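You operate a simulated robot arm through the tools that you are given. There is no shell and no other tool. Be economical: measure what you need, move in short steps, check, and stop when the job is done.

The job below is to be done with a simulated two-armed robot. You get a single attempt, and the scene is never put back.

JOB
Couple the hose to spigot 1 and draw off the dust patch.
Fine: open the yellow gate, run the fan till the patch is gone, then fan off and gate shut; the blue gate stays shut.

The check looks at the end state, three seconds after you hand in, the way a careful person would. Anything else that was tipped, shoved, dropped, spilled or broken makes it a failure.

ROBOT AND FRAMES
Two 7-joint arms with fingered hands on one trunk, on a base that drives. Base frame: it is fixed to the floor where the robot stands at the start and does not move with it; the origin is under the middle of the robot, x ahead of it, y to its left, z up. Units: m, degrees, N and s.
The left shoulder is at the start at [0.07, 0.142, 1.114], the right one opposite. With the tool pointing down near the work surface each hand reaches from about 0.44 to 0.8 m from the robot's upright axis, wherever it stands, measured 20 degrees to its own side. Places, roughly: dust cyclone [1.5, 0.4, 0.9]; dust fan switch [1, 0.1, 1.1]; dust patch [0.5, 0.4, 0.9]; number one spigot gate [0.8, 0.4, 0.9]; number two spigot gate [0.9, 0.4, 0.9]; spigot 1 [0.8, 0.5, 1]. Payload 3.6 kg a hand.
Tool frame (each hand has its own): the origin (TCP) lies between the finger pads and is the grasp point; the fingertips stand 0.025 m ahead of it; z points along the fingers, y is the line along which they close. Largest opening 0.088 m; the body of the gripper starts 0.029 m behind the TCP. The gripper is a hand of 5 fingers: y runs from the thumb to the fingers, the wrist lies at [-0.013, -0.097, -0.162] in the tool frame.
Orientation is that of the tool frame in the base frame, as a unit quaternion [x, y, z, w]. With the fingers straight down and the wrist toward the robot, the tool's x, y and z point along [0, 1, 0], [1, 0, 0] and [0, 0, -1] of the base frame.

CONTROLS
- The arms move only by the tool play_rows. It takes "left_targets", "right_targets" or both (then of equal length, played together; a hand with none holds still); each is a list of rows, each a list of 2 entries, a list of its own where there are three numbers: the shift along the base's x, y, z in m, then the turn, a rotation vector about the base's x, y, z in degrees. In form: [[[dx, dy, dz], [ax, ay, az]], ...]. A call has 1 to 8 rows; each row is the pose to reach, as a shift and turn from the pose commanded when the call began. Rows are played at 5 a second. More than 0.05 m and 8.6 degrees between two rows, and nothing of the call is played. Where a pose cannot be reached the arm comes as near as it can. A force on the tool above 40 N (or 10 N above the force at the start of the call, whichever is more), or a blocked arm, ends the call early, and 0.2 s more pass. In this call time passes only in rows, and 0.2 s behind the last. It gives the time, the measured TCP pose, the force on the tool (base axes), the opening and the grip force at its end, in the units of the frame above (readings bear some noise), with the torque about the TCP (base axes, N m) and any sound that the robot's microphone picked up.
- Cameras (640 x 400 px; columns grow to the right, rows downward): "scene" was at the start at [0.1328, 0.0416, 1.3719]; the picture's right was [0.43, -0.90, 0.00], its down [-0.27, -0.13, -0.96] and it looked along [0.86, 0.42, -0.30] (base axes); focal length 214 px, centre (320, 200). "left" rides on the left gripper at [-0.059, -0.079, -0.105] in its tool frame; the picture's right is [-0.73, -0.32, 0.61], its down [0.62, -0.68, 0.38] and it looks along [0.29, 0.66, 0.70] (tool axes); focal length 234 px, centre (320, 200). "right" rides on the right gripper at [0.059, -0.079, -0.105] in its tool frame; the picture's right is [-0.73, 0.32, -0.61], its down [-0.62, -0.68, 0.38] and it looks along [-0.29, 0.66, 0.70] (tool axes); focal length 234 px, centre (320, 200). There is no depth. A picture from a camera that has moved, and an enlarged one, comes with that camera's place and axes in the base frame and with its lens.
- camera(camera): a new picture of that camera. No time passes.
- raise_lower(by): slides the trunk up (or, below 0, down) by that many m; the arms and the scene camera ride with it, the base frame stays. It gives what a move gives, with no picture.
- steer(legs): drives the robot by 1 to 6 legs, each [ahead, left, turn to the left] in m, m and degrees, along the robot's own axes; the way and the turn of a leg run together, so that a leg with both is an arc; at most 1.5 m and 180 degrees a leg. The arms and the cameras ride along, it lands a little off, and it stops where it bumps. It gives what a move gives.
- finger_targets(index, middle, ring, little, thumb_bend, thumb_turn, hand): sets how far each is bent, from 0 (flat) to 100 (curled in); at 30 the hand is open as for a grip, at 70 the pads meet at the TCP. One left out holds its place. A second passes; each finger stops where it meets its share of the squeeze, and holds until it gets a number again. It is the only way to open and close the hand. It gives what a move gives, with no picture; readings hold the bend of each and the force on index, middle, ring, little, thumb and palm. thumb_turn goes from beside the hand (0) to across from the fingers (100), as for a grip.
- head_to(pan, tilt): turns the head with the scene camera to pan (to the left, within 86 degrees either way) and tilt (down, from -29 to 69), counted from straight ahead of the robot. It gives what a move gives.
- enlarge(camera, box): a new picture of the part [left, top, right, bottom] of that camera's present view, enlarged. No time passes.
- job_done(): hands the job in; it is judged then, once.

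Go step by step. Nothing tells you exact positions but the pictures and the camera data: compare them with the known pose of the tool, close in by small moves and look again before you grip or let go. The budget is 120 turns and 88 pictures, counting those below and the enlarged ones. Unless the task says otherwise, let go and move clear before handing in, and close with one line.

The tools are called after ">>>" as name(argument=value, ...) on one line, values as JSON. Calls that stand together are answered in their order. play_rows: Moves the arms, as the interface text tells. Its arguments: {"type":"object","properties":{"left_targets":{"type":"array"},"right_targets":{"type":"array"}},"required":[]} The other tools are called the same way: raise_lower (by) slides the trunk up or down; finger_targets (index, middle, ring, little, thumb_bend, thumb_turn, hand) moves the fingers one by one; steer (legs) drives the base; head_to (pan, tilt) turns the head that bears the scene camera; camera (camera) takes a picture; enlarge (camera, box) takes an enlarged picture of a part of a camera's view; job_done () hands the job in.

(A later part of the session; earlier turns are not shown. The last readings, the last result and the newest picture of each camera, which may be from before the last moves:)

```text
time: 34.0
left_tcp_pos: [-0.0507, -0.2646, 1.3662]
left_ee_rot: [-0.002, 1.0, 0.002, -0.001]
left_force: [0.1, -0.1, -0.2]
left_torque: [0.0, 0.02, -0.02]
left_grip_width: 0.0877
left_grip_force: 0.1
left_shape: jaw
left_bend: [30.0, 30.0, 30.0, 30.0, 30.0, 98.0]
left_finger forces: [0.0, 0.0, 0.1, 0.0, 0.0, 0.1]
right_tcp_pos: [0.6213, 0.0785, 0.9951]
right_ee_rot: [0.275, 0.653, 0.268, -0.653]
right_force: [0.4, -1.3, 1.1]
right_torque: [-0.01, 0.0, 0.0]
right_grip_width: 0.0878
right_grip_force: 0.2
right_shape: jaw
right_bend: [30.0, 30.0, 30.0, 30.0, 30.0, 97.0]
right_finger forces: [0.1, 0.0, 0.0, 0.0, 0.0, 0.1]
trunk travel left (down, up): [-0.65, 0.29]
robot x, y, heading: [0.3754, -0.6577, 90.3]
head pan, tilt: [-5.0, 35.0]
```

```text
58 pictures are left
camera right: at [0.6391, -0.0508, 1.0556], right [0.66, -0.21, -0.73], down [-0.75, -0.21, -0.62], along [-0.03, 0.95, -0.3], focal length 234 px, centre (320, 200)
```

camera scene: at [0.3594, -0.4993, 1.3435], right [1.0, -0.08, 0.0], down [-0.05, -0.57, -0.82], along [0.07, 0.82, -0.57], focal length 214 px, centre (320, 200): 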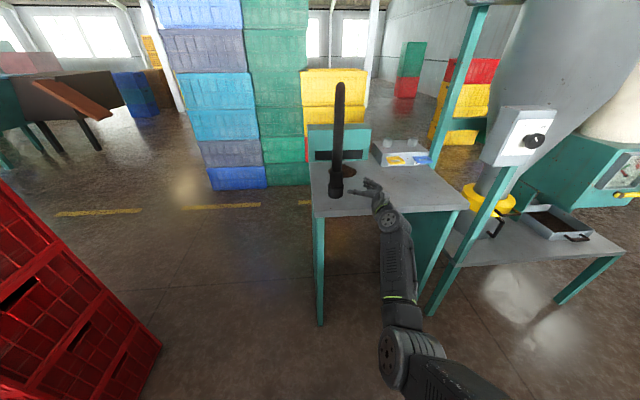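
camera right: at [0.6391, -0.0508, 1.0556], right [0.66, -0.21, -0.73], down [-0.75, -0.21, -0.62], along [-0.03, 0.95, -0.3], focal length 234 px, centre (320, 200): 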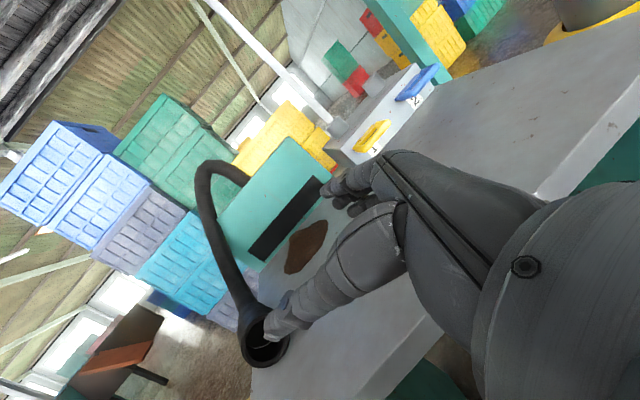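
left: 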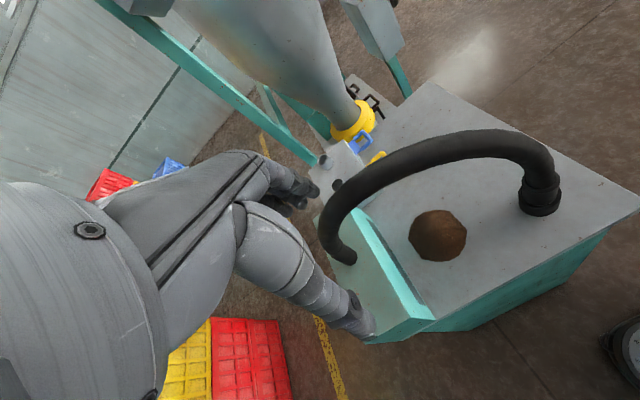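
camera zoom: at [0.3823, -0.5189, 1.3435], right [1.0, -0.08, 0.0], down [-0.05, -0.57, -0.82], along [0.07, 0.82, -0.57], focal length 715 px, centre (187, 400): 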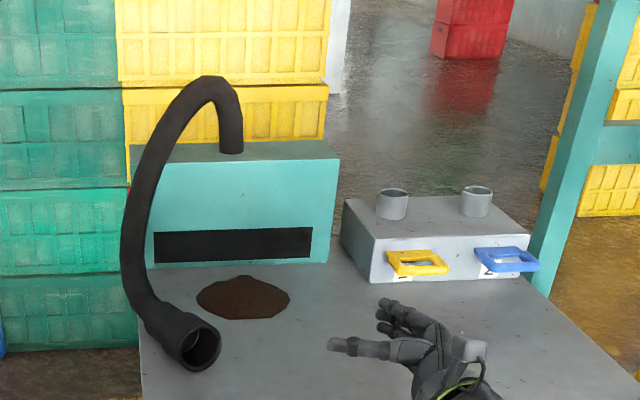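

The hose has settled with the cuff lying on the table, mouth pointing (+x, -y) at about [0.46, 0.23], clear of the dust. I'll lift the hand and pitch it to point straight down, so I can grip the lying cuff from above across its axis.

>>> play_rows(right_targets=[[[0, 0, 0.02], [-5.8, -5.8, 0]], [[0, 0, 0.04], [-11.6, -11.6, 0]], [[0, 0, 0.06], [-17.4, -17.4, 0]], [[0, 0, 0.08], [-23.2, -23.2, 0]], [[0, 0, 0.1], [-29, -29, 0]], [[0, 0, 0.12], [-34.8, -34.8, 0]], [[0, 0, 0.12], [-40.6, -40.6, 0]], [[0, 0, 0.12], [-46.4, -46.4, 0]]])

>>> play_rows(right_targets=[[[0, 0, 0], [-5.8, -5.8, 0]], [[0, 0, 0], [-11.6, -11.6, 0]], [[0, 0, 0], [-17.2, -17.2, 0]]])

>>> steer(legs=[[0, 0.1, 0], [0.22, 0, 0]])

>>> head_to(pan=-5, tilt=45)

>>> camera(camera="scene")

>>> camera(camera="right")

```text
time: 35.8
left_tcp_pos: [-0.0514, -0.2634, 1.3662]
left_ee_rot: [-0.002, 1.0, 0.001, 0.0]
left_force: [-0.3, -0.3, 0.2]
left_torque: [0.04, 0.02, 0.02]
left_grip_width: 0.0877
left_grip_force: 0.0
left_shape: jaw
left_bend: [30.0, 30.0, 30.0, 30.0, 30.0, 98.0]
left_finger forces: [0.0, 0.0, 0.0, 0.1, 0.0, 0.0]
right_tcp_pos: [0.6201, 0.0772, 1.1163]
right_ee_rot: [0.378, 0.902, 0.08, -0.192]
right_force: [-0.6, -0.2, 0.5]
right_torque: [0.01, 0.0, -0.01]
right_grip_width: 0.0884
right_grip_force: 0.0
right_shape: jaw
right_bend: [30.0, 30.0, 30.0, 30.0, 30.0, 97.0]
right_finger forces: [0.0, 0.0, 0.1, 0.0, 0.0, 0.0]
trunk travel left (down, up): [-0.65, 0.29]
robot x, y, heading: [0.3765, -0.6585, 90.2]
head pan, tilt: [-5.0, 35.0]
```

```text
time: 36.6
left_tcp_pos: [-0.0512, -0.2645, 1.3657]
left_ee_rot: [-0.002, 1.0, 0.002, -0.001]
left_force: [-0.2, -0.7, 0.3]
left_torque: [0.01, -0.04, 0.01]
left_grip_width: 0.0879
left_grip_force: 0.0
left_shape: jaw
left_bend: [30.0, 30.0, 30.0, 30.0, 30.0, 98.0]
left_finger forces: [0.1, 0.1, 0.0, 0.1, 0.0, 0.1]
right_tcp_pos: [0.6181, 0.0707, 1.1131]
right_ee_rot: [0.384, 0.923, 0.005, -0.003]
right_force: [-0.1, 0.0, -0.5]
right_torque: [0.0, 0.01, 0.01]
right_grip_width: 0.0881
right_grip_force: 0.1
right_shape: jaw
right_bend: [30.0, 30.0, 30.0, 30.0, 30.0, 97.0]
right_finger forces: [0.0, 0.1, 0.1, 0.1, 0.0, 0.0]
right hand out of reach, approached as far as the arm can: row 3
trunk travel left (down, up): [-0.65, 0.29]
robot x, y, heading: [0.3753, -0.6583, 90.2]
head pan, tilt: [-5.0, 35.0]
```

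```text
time: 39.0
left_tcp_pos: [-0.1512, -0.0448, 1.3652]
left_ee_rot: [-0.002, 1.0, 0.002, 0.001]
left_force: [-0.5, 1.1, -0.6]
left_torque: [-0.03, -0.02, 0.0]
left_grip_width: 0.0875
left_grip_force: 0.0
left_shape: jaw
left_bend: [30.0, 30.0, 30.0, 30.0, 30.0, 98.0]
left_finger forces: [0.0, 0.0, 0.0, 0.0, 0.0, 0.0]
right_tcp_pos: [0.5193, 0.291, 1.1133]
right_ee_rot: [0.385, 0.923, 0.003, -0.004]
right_force: [0.0, 0.7, -0.5]
right_torque: [-0.02, -0.02, 0.01]
right_grip_width: 0.088
right_grip_force: 0.1
right_shape: jaw
right_bend: [30.0, 30.0, 30.0, 30.0, 30.0, 97.0]
right_finger forces: [0.1, 0.0, 0.0, 0.1, 0.1, 0.1]
trunk travel left (down, up): [-0.65, 0.29]
robot x, y, heading: [0.2766, -0.4374, 90.2]
head pan, tilt: [-5.0, 35.0]
```

```text
time: 39.8
left_tcp_pos: [-0.1521, -0.043, 1.3657]
left_ee_rot: [-0.002, 1.0, 0.002, 0.0]
left_force: [0.5, 0.2, 0.3]
left_torque: [-0.01, -0.03, 0.02]
left_grip_width: 0.0878
left_grip_force: 0.1
left_shape: jaw
left_bend: [30.0, 30.0, 30.0, 30.0, 30.0, 98.0]
left_finger forces: [0.0, 0.0, 0.1, 0.0, 0.0, 0.0]
right_tcp_pos: [0.5196, 0.2921, 1.1113]
right_ee_rot: [0.385, 0.923, 0.003, -0.004]
right_force: [0.2, -1.0, 0.2]
right_torque: [0.01, -0.03, -0.04]
right_grip_width: 0.0883
right_grip_force: 0.1
right_shape: jaw
right_bend: [30.0, 30.0, 30.0, 30.0, 30.0, 97.0]
right_finger forces: [0.0, 0.0, 0.0, 0.0, 0.0, 0.0]
trunk travel left (down, up): [-0.65, 0.29]
robot x, y, heading: [0.2751, -0.4367, 90.4]
head pan, tilt: [-5.0, 45.0]
```

```text
57 pictures are left
camera scene: at [0.2803, -0.3031, 1.3285], right [1.0, -0.08, 0.0], down [-0.06, -0.7, -0.71], along [0.06, 0.7, -0.71], focal length 214 px, centre (320, 200)
```

scene: 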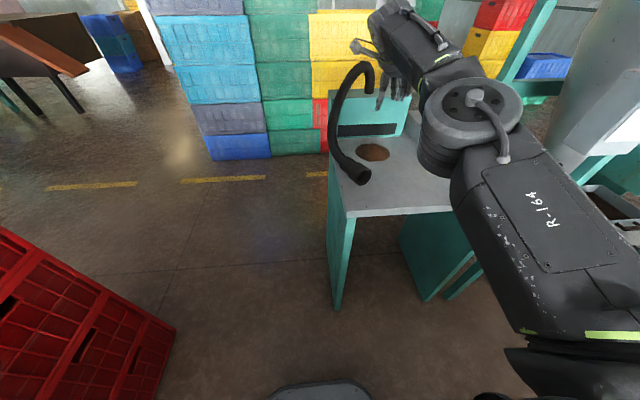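

```text
56 pictures are left
camera right: at [0.4229, 0.2783, 1.2183], right [0.74, -0.29, 0.6], down [-0.05, -0.92, -0.39], along [0.67, 0.26, -0.7], focal length 234 px, centre (320, 200)
```

right: 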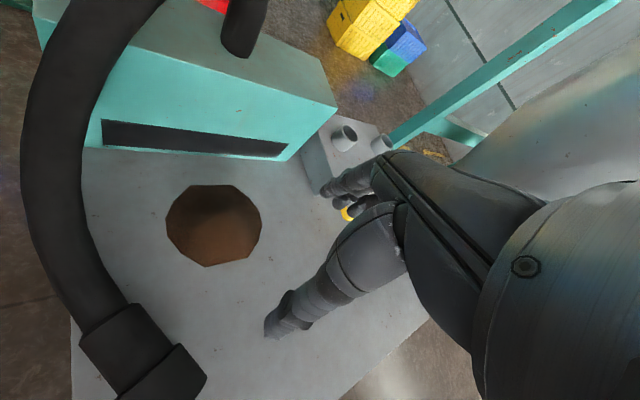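

>>> enlarge(camera="scene", box=[310, 120, 430, 220])

```text
4.00 times, centred on (370, 170) of scene
camera zoom: at [0.2803, -0.3031, 1.3285], right [1.0, -0.08, 0.0], down [-0.06, -0.7, -0.71], along [0.06, 0.7, -0.71], focal length 858 px, centre (120, 320)
```

zoom: 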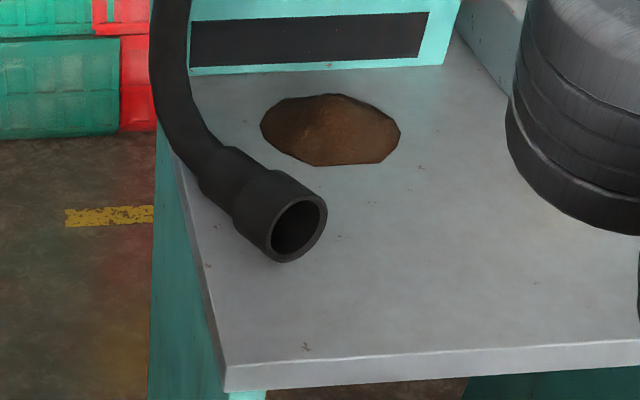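

I now place the cuff's axis from the mouth at [0.467, 0.214] to its upper section at about [0.424, 0.266]. I'll align the hand's yaw and hover above it.

>>> play_rows(right_targets=[[[-0.04, -0.015, 0], [0, 0, -3]], [[-0.08, -0.03, 0], [0, 0, -6]], [[-0.092, -0.03, -0.04], [0, 0, -6]], [[-0.092, -0.03, -0.08], [0, 0, -6]]])

>>> enlarge(camera="scene", box=[310, 100, 450, 220])

>>> camera(camera="right")

```text
time: 40.8
left_tcp_pos: [-0.1502, -0.0417, 1.3658]
left_ee_rot: [-0.002, 1.0, 0.001, 0.0]
left_force: [-1.2, 0.6, 0.3]
left_torque: [0.0, 0.02, 0.0]
left_grip_width: 0.0877
left_grip_force: 0.0
left_shape: jaw
left_bend: [30.0, 30.0, 30.0, 30.0, 30.0, 98.0]
left_finger forces: [0.0, 0.0, 0.0, 0.0, 0.0, 0.0]
right_tcp_pos: [0.4277, 0.2628, 1.0326]
right_ee_rot: [0.432, 0.902, 0.003, -0.005]
right_force: [0.1, 0.5, 0.6]
right_torque: [0.03, 0.03, -0.01]
right_grip_width: 0.0879
right_grip_force: 0.1
right_shape: jaw
right_bend: [30.0, 30.0, 30.0, 30.0, 30.0, 97.0]
right_finger forces: [0.0, 0.1, 0.1, 0.1, 0.0, 0.1]
trunk travel left (down, up): [-0.65, 0.29]
robot x, y, heading: [0.2768, -0.4391, 90.4]
head pan, tilt: [-5.0, 45.0]
```

```text
3.33 times, centred on (380, 160) of scene
camera zoom: at [0.281, -0.3029, 1.3285], right [1.0, -0.08, 0.0], down [-0.06, -0.71, -0.71], along [0.06, 0.7, -0.71], focal length 715 px, centre (120, 333)
```

zoom: 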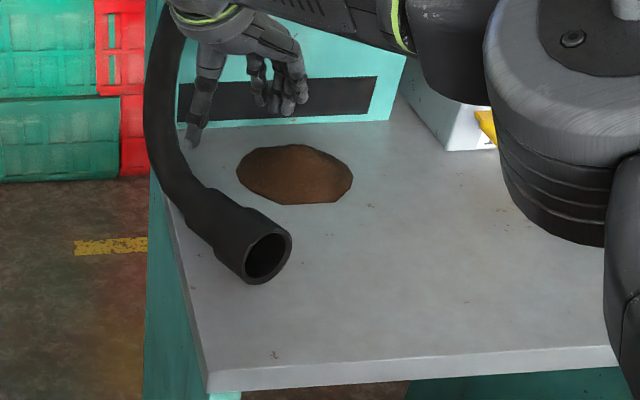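

```text
53 pictures are left
camera right: at [0.3309, 0.2594, 1.1382], right [0.71, -0.37, 0.6], down [-0.14, -0.91, -0.39], along [0.69, 0.19, -0.7], focal length 234 px, centre (320, 200)
```

right: 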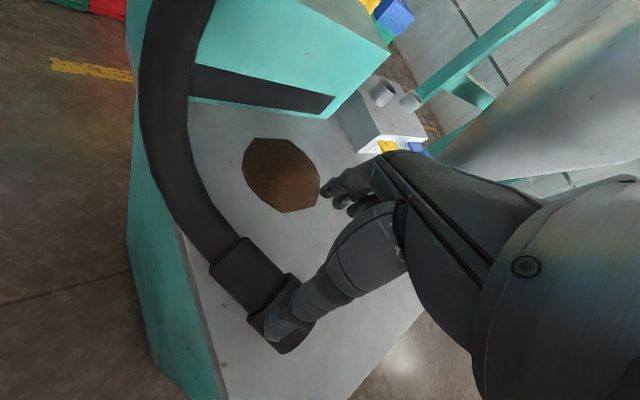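

Hand camera and target agree to a few millimetres. I'll descend over the cuff.

>>> play_rows(right_targets=[[[0, 0, -0.03], [0, 0, 0]], [[0, 0, -0.06], [0, 0, 0]], [[0, 0, -0.085], [0, 0, 0]], [[0, 0, -0.105], [0, 0, 0]], [[0, 0, -0.125], [0, 0, 0]]])

>>> camera(camera="right")

>>> enlarge(camera="scene", box=[310, 100, 450, 220])

```text
time: 42.0
left_tcp_pos: [-0.1517, -0.0429, 1.366]
left_ee_rot: [-0.002, 1.0, 0.002, 0.0]
left_force: [-0.3, -1.0, -0.2]
left_torque: [-0.01, 0.03, 0.01]
left_grip_width: 0.0876
left_grip_force: 0.0
left_shape: jaw
left_bend: [30.0, 30.0, 30.0, 30.0, 30.0, 98.0]
left_finger forces: [0.0, 0.0, 0.0, 0.1, 0.0, 0.0]
right_tcp_pos: [0.4285, 0.2627, 0.9075]
right_ee_rot: [0.433, 0.901, 0.003, -0.004]
right_force: [-0.5, 0.1, 0.3]
right_torque: [-0.01, 0.0, 0.02]
right_grip_width: 0.0879
right_grip_force: 0.0
right_shape: jaw
right_bend: [30.0, 30.0, 30.0, 30.0, 30.0, 97.0]
right_finger forces: [0.0, 0.1, 0.1, 0.0, 0.0, 0.0]
trunk travel left (down, up): [-0.65, 0.29]
robot x, y, heading: [0.2718, -0.4367, 90.1]
head pan, tilt: [-5.0, 45.0]
```

```text
52 pictures are left
camera right: at [0.3304, 0.2586, 1.0134], right [0.71, -0.37, 0.6], down [-0.14, -0.91, -0.39], along [0.69, 0.19, -0.7], focal length 234 px, centre (320, 200)
```

right: 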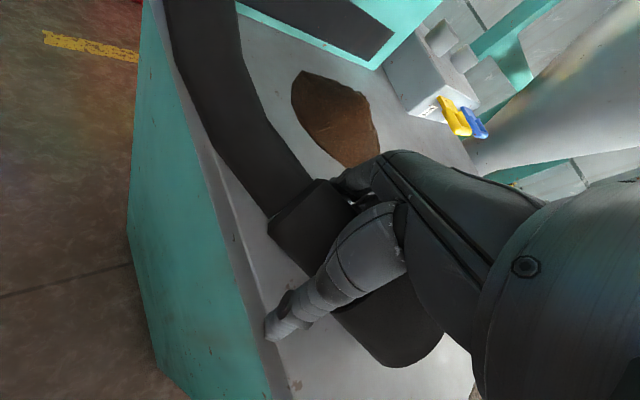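

```text
3.33 times, centred on (380, 160) of scene
camera zoom: at [0.2803, -0.3035, 1.3286], right [1.0, -0.08, 0.0], down [-0.06, -0.7, -0.71], along [0.06, 0.7, -0.71], focal length 715 px, centre (120, 333)
```

zoom: 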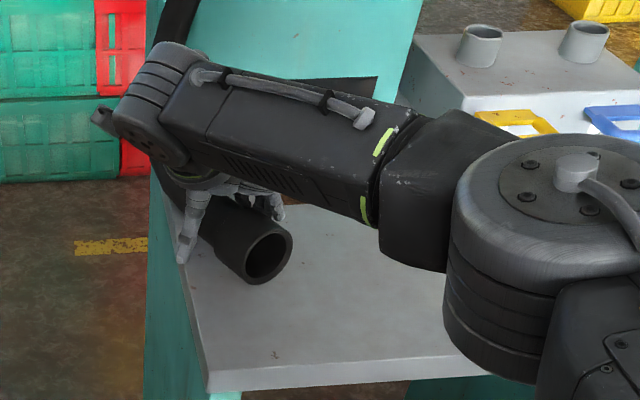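

The hand straddles the cuff's upper section with thumb and fingers on either side. Closing the fingers.

>>> finger_targets(hand="right", index=75, middle=75, ring=75, little=75, thumb_bend=75)

>>> camera(camera="right")

```text
time: 43.0
left_tcp_pos: [-0.1503, -0.0434, 1.3665]
left_ee_rot: [-0.002, 1.0, 0.001, 0.0]
left_force: [-0.2, -0.9, 0.9]
left_torque: [0.01, 0.01, -0.02]
left_grip_width: 0.0878
left_grip_force: 0.0
left_shape: jaw
left_bend: [30.0, 30.0, 30.0, 30.0, 30.0, 98.0]
left_finger forces: [0.0, 0.0, 0.1, 0.0, 0.0, 0.0]
right_tcp_pos: [0.4279, 0.2623, 0.9081]
right_ee_rot: [0.433, 0.901, 0.002, -0.005]
right_force: [-0.1, -0.4, 0.2]
right_torque: [0.05, 0.02, -0.01]
right_grip_width: 0.0353
right_grip_force: 33.4
right_shape: fingers
right_bend: [73.0, 72.0, 73.0, 73.0, 55.0, 89.0]
right_finger forces: [11.8, 7.8, 5.8, 7.9, 31.5, 0.1]
trunk travel left (down, up): [-0.65, 0.29]
robot x, y, heading: [0.2749, -0.4366, 90.2]
head pan, tilt: [-5.0, 45.0]
```

```text
50 pictures are left
camera right: at [0.3301, 0.2585, 1.0134], right [0.71, -0.37, 0.6], down [-0.14, -0.91, -0.39], along [0.69, 0.19, -0.7], focal length 234 px, centre (320, 200)
```

right: 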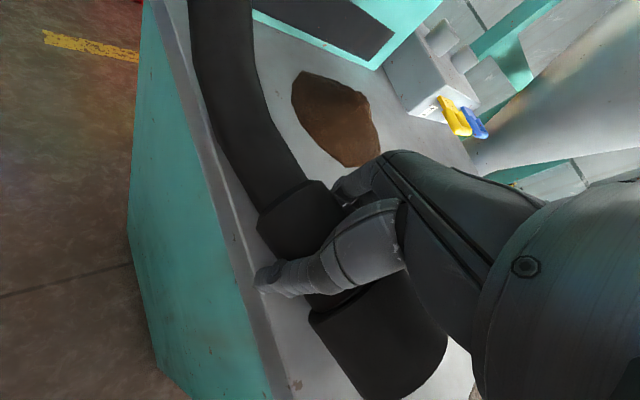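

Firm grip (33 N). Lifting straight up a little.

>>> play_rows(right_targets=[[[0, 0, 0.03], [0, 0, 0]], [[0, 0, 0.06], [0, 0, 0]], [[0, 0, 0.1], [0, 0, 0]], [[0.01, -0.01, 0.14], [0, 0, 0]]])

>>> camera(camera="scene")

>>> camera(camera="right")

```text
time: 44.0
left_tcp_pos: [-0.1511, -0.045, 1.367]
left_ee_rot: [-0.002, 1.0, 0.003, -0.001]
left_force: [-0.2, -0.3, -0.5]
left_torque: [0.01, 0.02, 0.03]
left_grip_width: 0.0878
left_grip_force: 0.0
left_shape: jaw
left_bend: [30.0, 30.0, 30.0, 30.0, 30.0, 98.0]
left_finger forces: [0.1, 0.0, 0.1, 0.0, 0.0, 0.0]
right_tcp_pos: [0.4386, 0.2503, 1.0493]
right_ee_rot: [0.433, 0.901, 0.003, -0.005]
right_force: [1.3, -0.3, -1.5]
right_torque: [0.0, 0.0, -0.01]
right_grip_width: 0.0352
right_grip_force: 32.0
right_shape: fingers
right_bend: [73.0, 72.0, 73.0, 73.0, 55.0, 89.0]
right_finger forces: [11.5, 7.8, 5.9, 7.8, 31.2, 0.1]
trunk travel left (down, up): [-0.65, 0.29]
robot x, y, heading: [0.2799, -0.4365, 90.2]
head pan, tilt: [-5.0, 45.0]
```

```text
49 pictures are left
camera scene: at [0.2806, -0.3054, 1.3287], right [1.0, -0.08, 0.0], down [-0.06, -0.7, -0.71], along [0.06, 0.71, -0.71], focal length 214 px, centre (320, 200)
```

scene: 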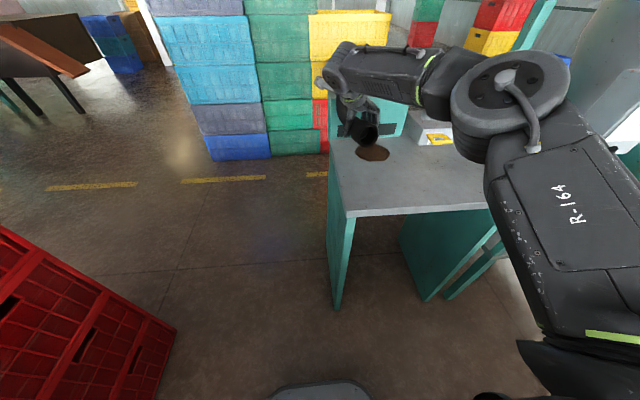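

```text
48 pictures are left
camera right: at [0.3399, 0.247, 1.1551], right [0.71, -0.37, 0.6], down [-0.14, -0.91, -0.39], along [0.69, 0.19, -0.7], focal length 234 px, centre (320, 200)
```

right: 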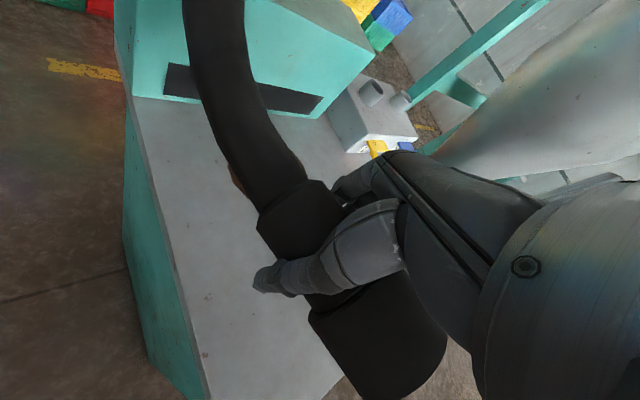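

Held well. Now I'll raise it and roll the hand back so the cuff's mouth points down, keeping high above the table.

>>> play_rows(right_targets=[[[0, 0, 0.04], [0, 0, 0]], [[0.005, 0.01, 0.08], [6.4, 5.1, 0]], [[0.01, 0.02, 0.12], [12.8, 10.2, 0]], [[0.015, 0.03, 0.14], [19.2, 15.3, 0]], [[0.02, 0.04, 0.15], [25.6, 20.4, 0]], [[0.025, 0.05, 0.15], [32, 25.5, 0]], [[0.03, 0.06, 0.15], [38.4, 30.6, 0]], [[0.035, 0.07, 0.15], [44.8, 35.7, 0]]])

>>> play_rows(right_targets=[[[0.005, 0.0, 0], [6.4, 5.1, 0]], [[0.005, 0.01, 0], [12.8, 10.2, 0]], [[0.01, 0.01, 0], [19.2, 15.3, 0]], [[0.01, 0.01, 0], [25.4, 20.4, 0]]])

>>> head_to(pan=-15, tilt=30)

>>> camera(camera="scene")

>>> camera(camera="right")

```text
time: 45.8
left_tcp_pos: [-0.1505, -0.0415, 1.3665]
left_ee_rot: [-0.002, 1.0, 0.0, -0.001]
left_force: [0.3, -0.3, -0.1]
left_torque: [-0.03, 0.0, 0.01]
left_grip_width: 0.0879
left_grip_force: 0.1
left_shape: jaw
left_bend: [30.0, 30.0, 30.0, 30.0, 30.0, 98.0]
left_finger forces: [0.0, 0.0, 0.0, 0.0, 0.0, 0.0]
right_tcp_pos: [0.4743, 0.3234, 1.1971]
right_ee_rot: [0.38, 0.788, 0.211, -0.436]
right_force: [-0.2, 0.2, -1.4]
right_torque: [-0.01, 0.01, 0.0]
right_grip_width: 0.0355
right_grip_force: 30.8
right_shape: fingers
right_bend: [74.0, 72.0, 73.0, 73.0, 55.0, 89.0]
right_finger forces: [10.7, 8.0, 5.7, 7.5, 30.1, 0.1]
trunk travel left (down, up): [-0.65, 0.29]
robot x, y, heading: [0.2727, -0.4375, 90.3]
head pan, tilt: [-5.0, 45.0]
```

```text
time: 46.8
left_tcp_pos: [-0.1508, -0.0417, 1.3667]
left_ee_rot: [-0.001, 1.0, 0.0, 0.0]
left_force: [-0.4, 0.2, -0.2]
left_torque: [0.01, 0.0, 0.03]
left_grip_width: 0.0878
left_grip_force: 0.0
left_shape: jaw
left_bend: [30.0, 30.0, 30.0, 30.0, 30.0, 98.0]
left_finger forces: [0.1, 0.0, 0.0, 0.0, 0.0, 0.0]
right_tcp_pos: [0.4816, 0.3325, 1.1969]
right_ee_rot: [-0.305, -0.633, -0.31, 0.641]
right_force: [-0.4, -0.1, -1.4]
right_torque: [0.02, -0.02, -0.03]
right_grip_width: 0.0349
right_grip_force: 30.5
right_shape: fingers
right_bend: [74.0, 72.0, 73.0, 73.0, 55.0, 89.0]
right_finger forces: [10.4, 7.9, 5.6, 7.2, 29.7, 0.1]
trunk travel left (down, up): [-0.65, 0.29]
robot x, y, heading: [0.2748, -0.4378, 90.4]
head pan, tilt: [-5.0, 45.0]
```

```text
time: 47.5
left_tcp_pos: [-0.1514, -0.0418, 1.3657]
left_ee_rot: [-0.002, 1.0, 0.002, 0.0]
left_force: [0.3, 0.1, 0.4]
left_torque: [0.0, 0.05, -0.01]
left_grip_width: 0.0877
left_grip_force: 0.0
left_shape: jaw
left_bend: [30.0, 30.0, 30.0, 30.0, 30.0, 98.0]
left_finger forces: [0.1, 0.0, 0.0, 0.0, 0.0, 0.0]
right_tcp_pos: [0.4824, 0.3328, 1.1968]
right_ee_rot: [-0.306, -0.635, -0.308, 0.639]
right_force: [1.1, 0.5, -1.7]
right_torque: [0.04, -0.04, 0.02]
right_grip_width: 0.035
right_grip_force: 30.2
right_shape: fingers
right_bend: [74.0, 72.0, 73.0, 73.0, 55.0, 89.0]
right_finger forces: [10.4, 7.8, 5.6, 7.2, 29.8, 0.0]
trunk travel left (down, up): [-0.65, 0.29]
robot x, y, heading: [0.272, -0.4329, 90.2]
head pan, tilt: [-15.0, 30.0]
```

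```text
47 pictures are left
camera scene: at [0.2966, -0.2972, 1.3511], right [0.97, -0.26, 0.0], down [-0.13, -0.48, -0.87], along [0.22, 0.84, -0.5], focal length 214 px, centre (320, 200)
```

scene: 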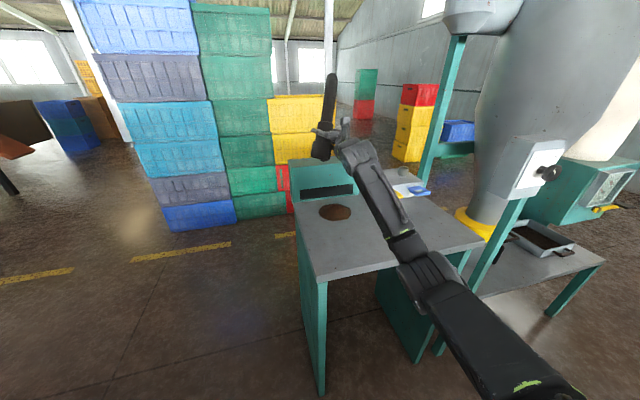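

```text
46 pictures are left
camera right: at [0.4862, 0.201, 1.2563], right [0.63, -0.27, -0.73], down [-0.77, -0.12, -0.62], along [0.08, 0.96, -0.28], focal length 234 px, centre (320, 200)
```

right: 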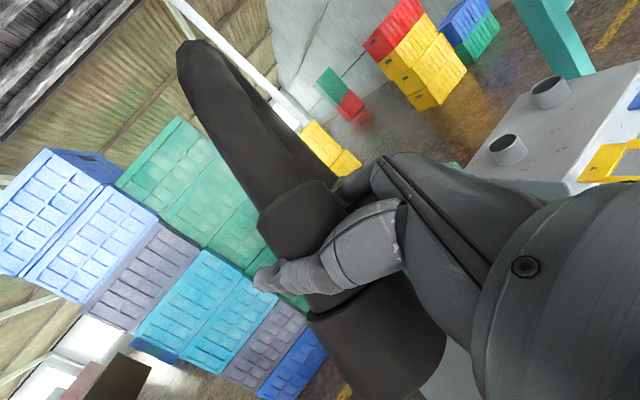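

The cuff is upright, mouth down, hose arching naturally. I'll drive right and slightly forward with it held high to bring it near spigot 1 (about [0.79, 0.51]).

>>> steer(legs=[[0, -0.28, 0], [0.1, 0, 0]])

>>> camera(camera="scene")

>>> camera(camera="right")

```text
time: 50.2
left_tcp_pos: [0.1295, 0.0584, 1.3664]
left_ee_rot: [-0.001, 1.0, 0.002, -0.002]
left_force: [0.0, 0.3, 0.6]
left_torque: [-0.01, -0.04, -0.01]
left_grip_width: 0.0878
left_grip_force: 0.1
left_shape: jaw
left_bend: [30.0, 30.0, 30.0, 30.0, 30.0, 98.0]
left_finger forces: [0.0, 0.0, 0.0, 0.1, 0.0, 0.0]
right_tcp_pos: [0.7632, 0.4337, 1.1976]
right_ee_rot: [-0.307, -0.634, -0.309, 0.639]
right_force: [0.0, 0.2, -1.0]
right_torque: [0.0, -0.01, -0.03]
right_grip_width: 0.035
right_grip_force: 30.3
right_shape: fingers
right_bend: [74.0, 72.0, 73.0, 73.0, 55.0, 89.0]
right_finger forces: [10.4, 8.0, 5.6, 7.2, 29.7, 0.0]
trunk travel left (down, up): [-0.65, 0.29]
robot x, y, heading: [0.5566, -0.3324, 89.9]
head pan, tilt: [-15.0, 30.0]
```

```text
45 pictures are left
camera scene: at [0.577, -0.1961, 1.3512], right [0.97, -0.26, 0.0], down [-0.13, -0.48, -0.87], along [0.22, 0.84, -0.5], focal length 214 px, centre (320, 200)
```

scene: 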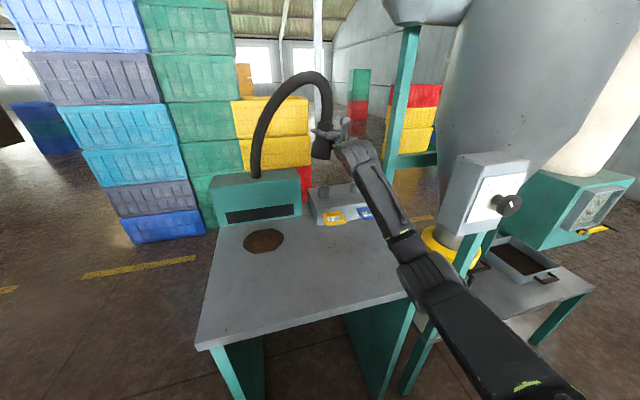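

```text
44 pictures are left
camera right: at [0.7668, 0.3019, 1.2564], right [0.63, -0.27, -0.73], down [-0.78, -0.12, -0.62], along [0.08, 0.96, -0.28], focal length 234 px, centre (320, 200)
```

right: 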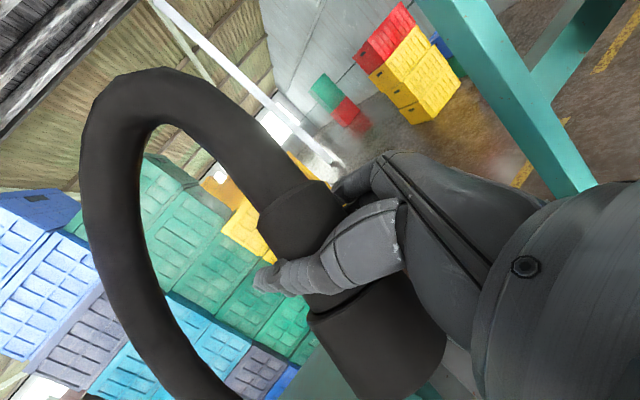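

>>> enlarge(camera="scene", box=[280, 90, 400, 240])

```text
2.67 times, centred on (340, 165) of scene
camera zoom: at [0.577, -0.1961, 1.3512], right [0.97, -0.26, 0.0], down [-0.13, -0.48, -0.87], along [0.22, 0.84, -0.5], focal length 572 px, centre (267, 293)
```

zoom: 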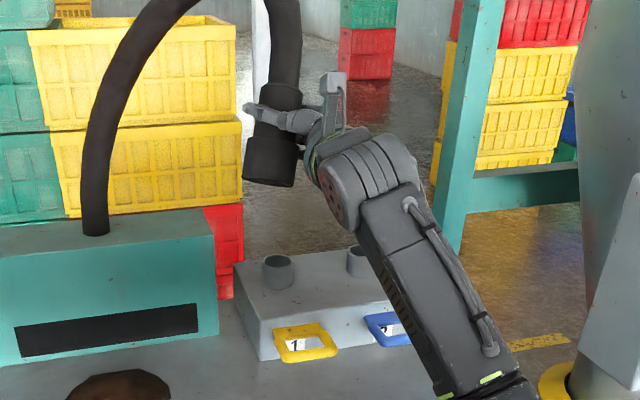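

The cuff leans about 20° within the grip (its mouth swings toward the thumb side). I'll roll the hand about its pointing axis to bring the cuff vertical, then check.

>>> play_rows(right_targets=[[[0, 0, 0], [4.1, -5.2, 0]], [[0, 0, 0], [8.2, -10.4, 0]], [[0, 0, 0], [12.4, -15.7, 0]]])

>>> enlarge(camera="scene", box=[280, 90, 400, 240])

>>> camera(camera="right")

```text
time: 51.0
left_tcp_pos: [0.1276, 0.0596, 1.3665]
left_ee_rot: [0.0, 1.0, 0.002, 0.0]
left_force: [-0.3, -0.7, -0.9]
left_torque: [-0.01, 0.02, -0.01]
left_grip_width: 0.0879
left_grip_force: 0.0
left_shape: jaw
left_bend: [30.0, 30.0, 30.0, 30.0, 30.0, 98.0]
left_finger forces: [0.0, 0.0, 0.0, 0.1, 0.1, 0.1]
right_tcp_pos: [0.7639, 0.4344, 1.1965]
right_ee_rot: [0.191, 0.679, 0.415, -0.575]
right_force: [-1.0, -0.4, -1.7]
right_torque: [0.04, -0.01, 0.02]
right_grip_width: 0.035
right_grip_force: 30.1
right_shape: fingers
right_bend: [74.0, 72.0, 73.0, 73.0, 55.0, 89.0]
right_finger forces: [10.2, 7.9, 5.6, 7.2, 29.8, 0.1]
trunk travel left (down, up): [-0.65, 0.29]
robot x, y, heading: [0.5566, -0.3358, 89.9]
head pan, tilt: [-15.0, 30.0]
```

```text
2.67 times, centred on (340, 165) of scene
camera zoom: at [0.5766, -0.1955, 1.3511], right [0.97, -0.26, 0.0], down [-0.13, -0.48, -0.87], along [0.22, 0.84, -0.5], focal length 572 px, centre (267, 293)
```

zoom: 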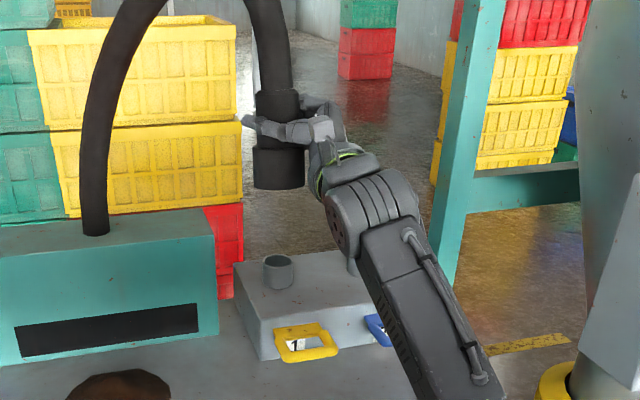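

```text
41 pictures are left
camera right: at [0.7548, 0.293, 1.2252], right [0.81, -0.13, -0.57], down [-0.57, 0.04, -0.82], along [0.13, 0.99, -0.04], focal length 234 px, centre (320, 200)
```

right: 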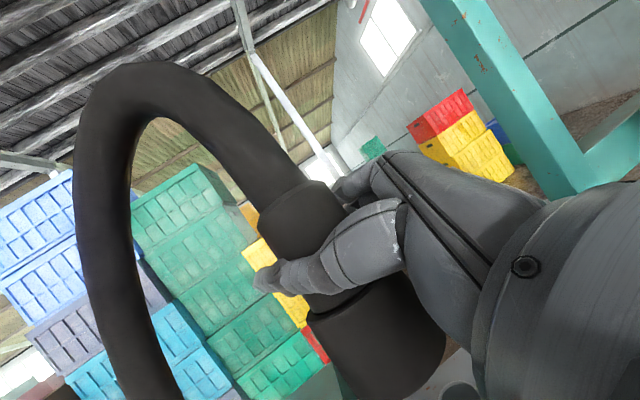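

The cuff now looks vertical from this side. I'll turn the left hand so its camera gives a second view across toward the spigot.

>>> play_rows(left_targets=[[[0, 0, 0], [0, 0, -8.5]], [[0, 0, 0], [0, 0, -17]], [[0, 0, 0], [0, 0, -25.5]], [[0, 0, 0], [0, 0, -34]], [[0, 0, 0], [0, 0, -42.5]], [[0, 0, 0], [0, 0, -51]], [[0, 0, 0], [0, 0, -59.5]], [[0, 0, 0], [0, 0, -68]]])

>>> camera(camera="left")

```text
time: 52.8
left_tcp_pos: [0.2201, 0.0655, 1.2331]
left_ee_rot: [0.552, 0.834, 0.01, -0.006]
left_force: [-0.6, 0.3, 0.0]
left_torque: [0.02, -0.03, -0.02]
left_grip_width: 0.0878
left_grip_force: 0.1
left_shape: jaw
left_bend: [30.0, 30.0, 30.0, 30.0, 30.0, 98.0]
left_finger forces: [0.1, 0.0, 0.0, 0.0, 0.0, 0.0]
left hand out of reach, approached as far as the arm can: row 1, 2, 3, 4, 5, 6, 7, 8
right_tcp_pos: [0.763, 0.4325, 1.1973]
right_ee_rot: [0.19, 0.678, 0.413, -0.577]
right_force: [0.4, -1.0, -1.3]
right_torque: [-0.03, -0.04, -0.02]
right_grip_width: 0.0348
right_grip_force: 30.4
right_shape: fingers
right_bend: [74.0, 72.0, 73.0, 73.0, 55.0, 89.0]
right_finger forces: [10.2, 7.8, 5.4, 7.3, 29.9, 0.0]
trunk travel left (down, up): [-0.65, 0.29]
robot x, y, heading: [0.5552, -0.3373, 90.1]
head pan, tilt: [-15.0, 30.0]
```

```text
40 pictures are left
camera left: at [0.1711, -0.0206, 1.3346], right [-0.01, -0.78, -0.62], down [-0.87, 0.32, -0.38], along [0.49, 0.54, -0.68], focal length 234 px, centre (320, 200)
```

left: 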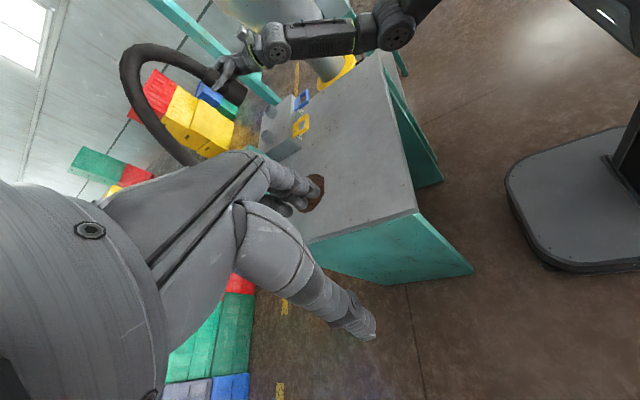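

>>> enlarge(camera="left", box=[170, 20, 330, 180])

```text
2.50 times, centred on (250, 100) of left
camera zoom: at [0.1711, -0.0206, 1.3346], right [-0.01, -0.78, -0.62], down [-0.87, 0.32, -0.38], along [0.49, 0.54, -0.68], focal length 585 px, centre (495, 450)
```

zoom: 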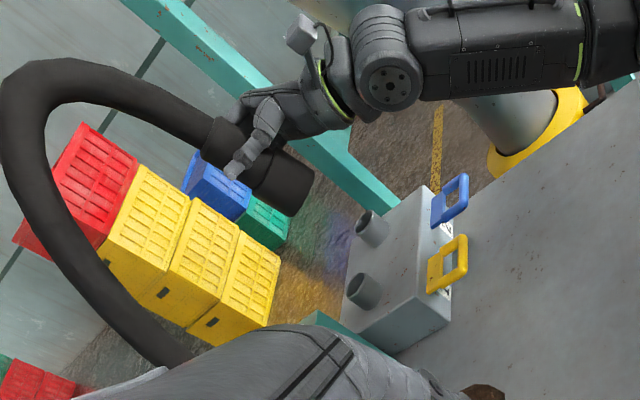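

The left view shows the cuff still leaning a few degrees toward me. I'll correct that and move it above spigot 1, staying clear.

>>> play_rows(right_targets=[[[0.008, 0.027, 0], [2.5, 0, 0]], [[0.016, 0.054, -0.02], [5, 0, 0]], [[0.024, 0.08, -0.05], [5, 0, 0]], [[0.024, 0.08, -0.08], [5, 0, 0]]])

>>> enlarge(camera="left", box=[190, 60, 310, 180])

>>> enlarge(camera="scene", box=[290, 120, 370, 220])

```text
time: 53.8
left_tcp_pos: [0.221, 0.066, 1.2335]
left_ee_rot: [0.552, 0.834, 0.01, -0.006]
left_force: [0.2, 0.3, 0.5]
left_torque: [0.02, 0.01, -0.01]
left_grip_width: 0.0879
left_grip_force: 0.0
left_shape: jaw
left_bend: [30.0, 30.0, 30.0, 30.0, 30.0, 98.0]
left_finger forces: [0.0, 0.0, 0.1, 0.1, 0.0, 0.0]
right_tcp_pos: [0.7884, 0.5071, 1.1231]
right_ee_rot: [0.165, 0.66, 0.443, -0.584]
right_force: [0.9, -0.2, -2.0]
right_torque: [0.06, -0.02, -0.01]
right_grip_width: 0.035
right_grip_force: 29.7
right_shape: fingers
right_bend: [74.0, 72.0, 73.0, 73.0, 55.0, 89.0]
right_finger forces: [9.9, 7.7, 5.4, 7.0, 29.6, 0.0]
right hand out of reach, approached as far as the arm can: row 3, 4
trunk travel left (down, up): [-0.65, 0.29]
robot x, y, heading: [0.5553, -0.3385, 90.1]
head pan, tilt: [-15.0, 30.0]
```

```text
3.33 times, centred on (250, 120) of left
camera zoom: at [0.1722, -0.0205, 1.3352], right [-0.01, -0.78, -0.63], down [-0.87, 0.32, -0.38], along [0.49, 0.54, -0.68], focal length 781 px, centre (553, 467)
```

zoom: 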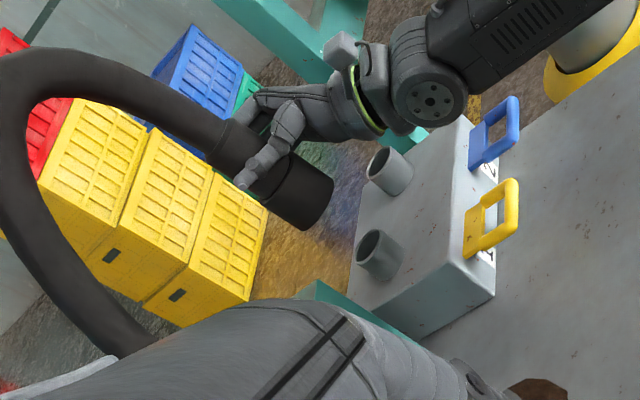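

```text
4.00 times, centred on (330, 170) of scene
camera zoom: at [0.5776, -0.1953, 1.3511], right [0.97, -0.26, 0.0], down [-0.13, -0.48, -0.87], along [0.22, 0.84, -0.5], focal length 858 px, centre (280, 320)
```

zoom: 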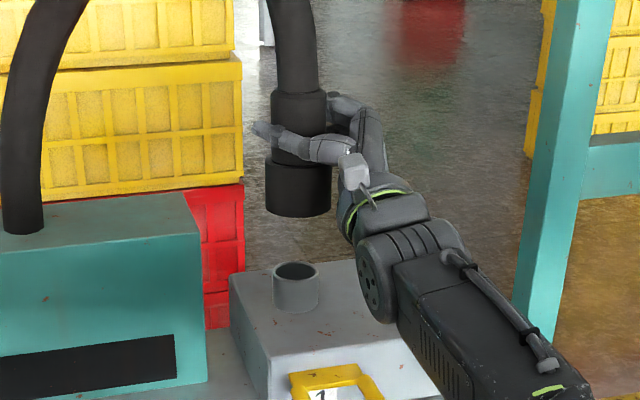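

The mouth is at about [0.772, 0.488, 1.056] and the spigot rim at [0.776, 0.501, 0.986], with the cuff vertical. The arm is at its reach limit, so I'll creep the base forward and re-measure.

>>> steer(legs=[[0.05, 0, 0]])

>>> play_rows(right_targets=[[[0.002, -0.018, 0], [0, 0, 0]], [[0.004, -0.035, 0], [0, 0, 0]]])

>>> enlarge(camera="left", box=[190, 60, 310, 180])

>>> enlarge(camera="scene", box=[290, 120, 370, 220])

```text
time: 54.8
left_tcp_pos: [0.2194, 0.1133, 1.2342]
left_ee_rot: [0.552, 0.834, 0.011, -0.007]
left_force: [0.8, -0.2, -0.3]
left_torque: [0.01, -0.02, 0.01]
left_grip_width: 0.0874
left_grip_force: 0.1
left_shape: jaw
left_bend: [30.0, 30.0, 30.0, 30.0, 30.0, 98.0]
left_finger forces: [0.1, 0.1, 0.1, 0.1, 0.1, 0.1]
right_tcp_pos: [0.7853, 0.5559, 1.1245]
right_ee_rot: [0.164, 0.659, 0.443, -0.585]
right_force: [-0.3, -0.1, -1.4]
right_torque: [0.02, 0.01, -0.02]
right_grip_width: 0.0348
right_grip_force: 30.2
right_shape: fingers
right_bend: [74.0, 72.0, 73.0, 73.0, 55.0, 89.0]
right_finger forces: [9.9, 7.6, 5.4, 7.1, 29.6, 0.1]
trunk travel left (down, up): [-0.65, 0.29]
robot x, y, heading: [0.5513, -0.285, 90.1]
head pan, tilt: [-15.0, 30.0]
```

```text
time: 55.4
left_tcp_pos: [0.2192, 0.1148, 1.2335]
left_ee_rot: [0.552, 0.834, 0.009, -0.007]
left_force: [-0.3, -0.1, 0.6]
left_torque: [0.0, -0.01, 0.01]
left_grip_width: 0.0879
left_grip_force: 0.1
left_shape: jaw
left_bend: [30.0, 30.0, 30.0, 30.0, 30.0, 98.0]
left_finger forces: [0.0, 0.0, 0.1, 0.1, 0.1, 0.0]
right_tcp_pos: [0.79, 0.5214, 1.1219]
right_ee_rot: [0.165, 0.66, 0.443, -0.583]
right_force: [0.3, -0.1, -1.6]
right_torque: [0.02, -0.01, -0.01]
right_grip_width: 0.0349
right_grip_force: 29.8
right_shape: fingers
right_bend: [74.0, 72.0, 73.0, 73.0, 55.0, 89.0]
right_finger forces: [9.8, 7.6, 5.4, 7.1, 29.6, 0.0]
trunk travel left (down, up): [-0.65, 0.29]
robot x, y, heading: [0.5538, -0.2885, 90.0]
head pan, tilt: [-15.0, 30.0]
```

```text
3.33 times, centred on (250, 120) of left
camera zoom: at [0.1705, 0.0287, 1.3349], right [-0.01, -0.78, -0.63], down [-0.87, 0.32, -0.38], along [0.49, 0.54, -0.68], focal length 781 px, centre (553, 467)
```

zoom: 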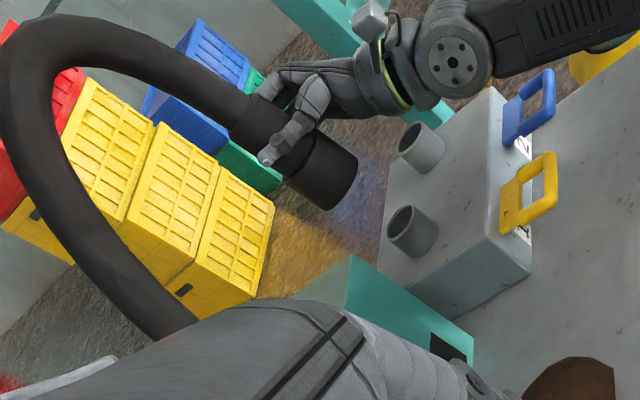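

```text
4.00 times, centred on (330, 170) of scene
camera zoom: at [0.576, -0.1457, 1.3512], right [0.97, -0.26, 0.0], down [-0.13, -0.48, -0.87], along [0.22, 0.84, -0.5], focal length 858 px, centre (280, 320)
```

zoom: 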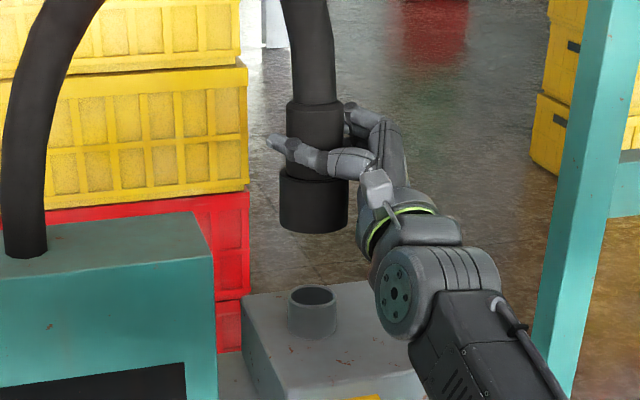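

Re-measured: mouth [0.777, 0.509, 1.054], spigot rim [0.777, 0.501, 0.984]. I'll trim y by 7 mm and lower to just above the rim.

>>> play_rows(right_targets=[[[0, -0.007, -0.02], [0, 0, 0]], [[0, -0.007, -0.038], [0, 0, 0]], [[0, -0.007, -0.054], [0, 0, 0]]])

>>> enlarge(camera="left", box=[220, 80, 300, 150])

>>> enlarge(camera="scene", box=[300, 150, 360, 210])

```text
time: 56.2
left_tcp_pos: [0.2209, 0.1152, 1.2333]
left_ee_rot: [0.552, 0.834, 0.01, -0.006]
left_force: [-0.1, 0.1, 0.8]
left_torque: [0.02, 0.01, 0.03]
left_grip_width: 0.0877
left_grip_force: 0.0
left_shape: jaw
left_bend: [30.0, 30.0, 30.0, 30.0, 30.0, 98.0]
left_finger forces: [0.0, 0.0, 0.0, 0.0, 0.0, 0.0]
right_tcp_pos: [0.7906, 0.5145, 1.0681]
right_ee_rot: [0.166, 0.66, 0.443, -0.584]
right_force: [-0.4, 0.2, -2.2]
right_torque: [0.01, 0.0, 0.02]
right_grip_width: 0.0345
right_grip_force: 29.7
right_shape: fingers
right_bend: [74.0, 72.0, 73.0, 73.0, 55.0, 89.0]
right_finger forces: [9.8, 7.6, 5.4, 7.0, 29.5, 0.1]
trunk travel left (down, up): [-0.65, 0.29]
robot x, y, heading: [0.5574, -0.2884, 90.3]
head pan, tilt: [-15.0, 30.0]
```

```text
5.71 times, centred on (260, 115) of left
camera zoom: at [0.1711, 0.0288, 1.3351], right [-0.01, -0.78, -0.63], down [-0.87, 0.32, -0.38], along [0.49, 0.54, -0.68], focal length 1338 px, centre (663, 686)
```

zoom: 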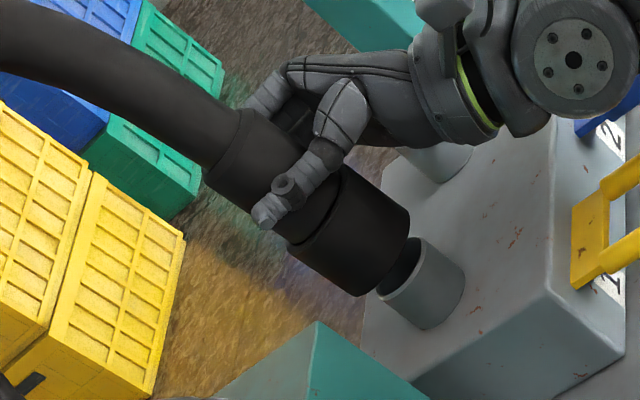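

```text
6.67 times, centred on (330, 180) of scene
camera zoom: at [0.5766, -0.1458, 1.3511], right [0.97, -0.26, 0.0], down [-0.13, -0.48, -0.87], along [0.22, 0.84, -0.5], focal length 1430 px, centre (253, 333)
```

zoom: 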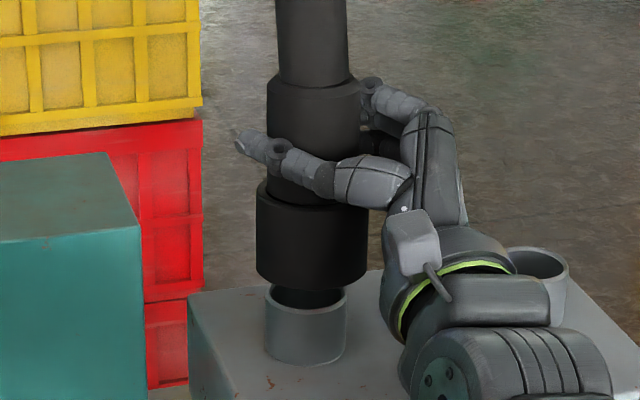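

Nearly aligned: I need about 3 mm in x, and the cuff still leans about 5° toward me. I'll trim both and check.

>>> play_rows(right_targets=[[[-0.003, -0.003, 0.003], [4.5, 0, 0]]])

>>> enlarge(camera="left", box=[220, 80, 300, 150])

>>> enlarge(camera="scene", box=[300, 150, 360, 210])

```text
time: 56.6
left_tcp_pos: [0.2187, 0.1155, 1.2324]
left_ee_rot: [0.552, 0.834, 0.009, -0.006]
left_force: [-0.4, -0.9, 0.1]
left_torque: [0.0, 0.03, 0.03]
left_grip_width: 0.0879
left_grip_force: 0.1
left_shape: jaw
left_bend: [30.0, 30.0, 30.0, 30.0, 30.0, 98.0]
left_finger forces: [0.1, 0.0, 0.0, 0.0, 0.0, 0.0]
right_tcp_pos: [0.7884, 0.5108, 1.073]
right_ee_rot: [0.143, 0.641, 0.469, -0.59]
right_force: [0.0, 0.0, -2.0]
right_torque: [0.0, 0.02, -0.03]
right_grip_width: 0.0348
right_grip_force: 29.5
right_shape: fingers
right_bend: [74.0, 72.0, 73.0, 73.0, 55.0, 89.0]
right_finger forces: [9.8, 7.5, 5.4, 7.0, 29.4, 0.0]
trunk travel left (down, up): [-0.65, 0.29]
robot x, y, heading: [0.5536, -0.2855, 90.0]
head pan, tilt: [-15.0, 30.0]
```

```text
5.71 times, centred on (260, 115) of left
camera zoom: at [0.1709, 0.029, 1.335], right [-0.01, -0.78, -0.63], down [-0.87, 0.32, -0.38], along [0.49, 0.54, -0.68], focal length 1338 px, centre (663, 686)
```

zoom: 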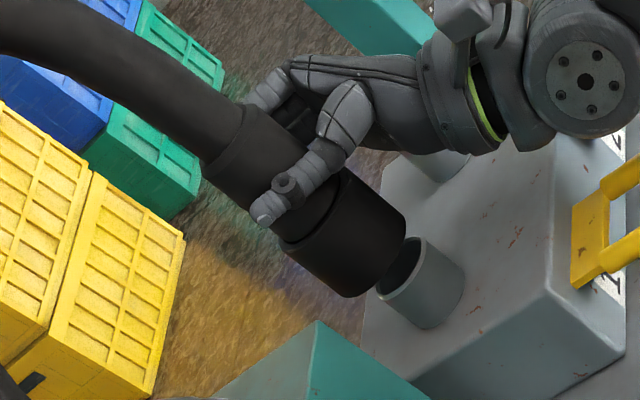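

```text
6.67 times, centred on (330, 180) of scene
camera zoom: at [0.5764, -0.1455, 1.3511], right [0.97, -0.26, 0.0], down [-0.13, -0.48, -0.87], along [0.22, 0.84, -0.5], focal length 1430 px, centre (253, 333)
```

zoom: 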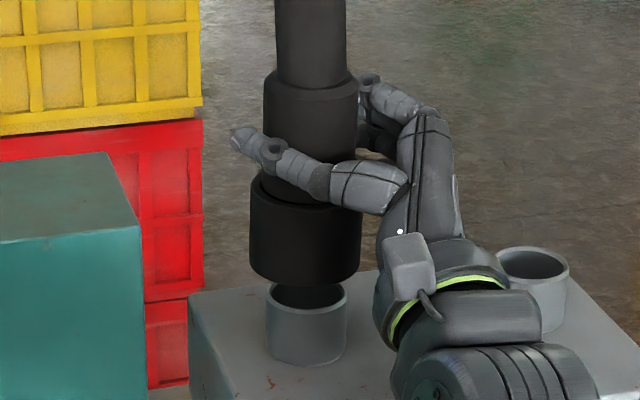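

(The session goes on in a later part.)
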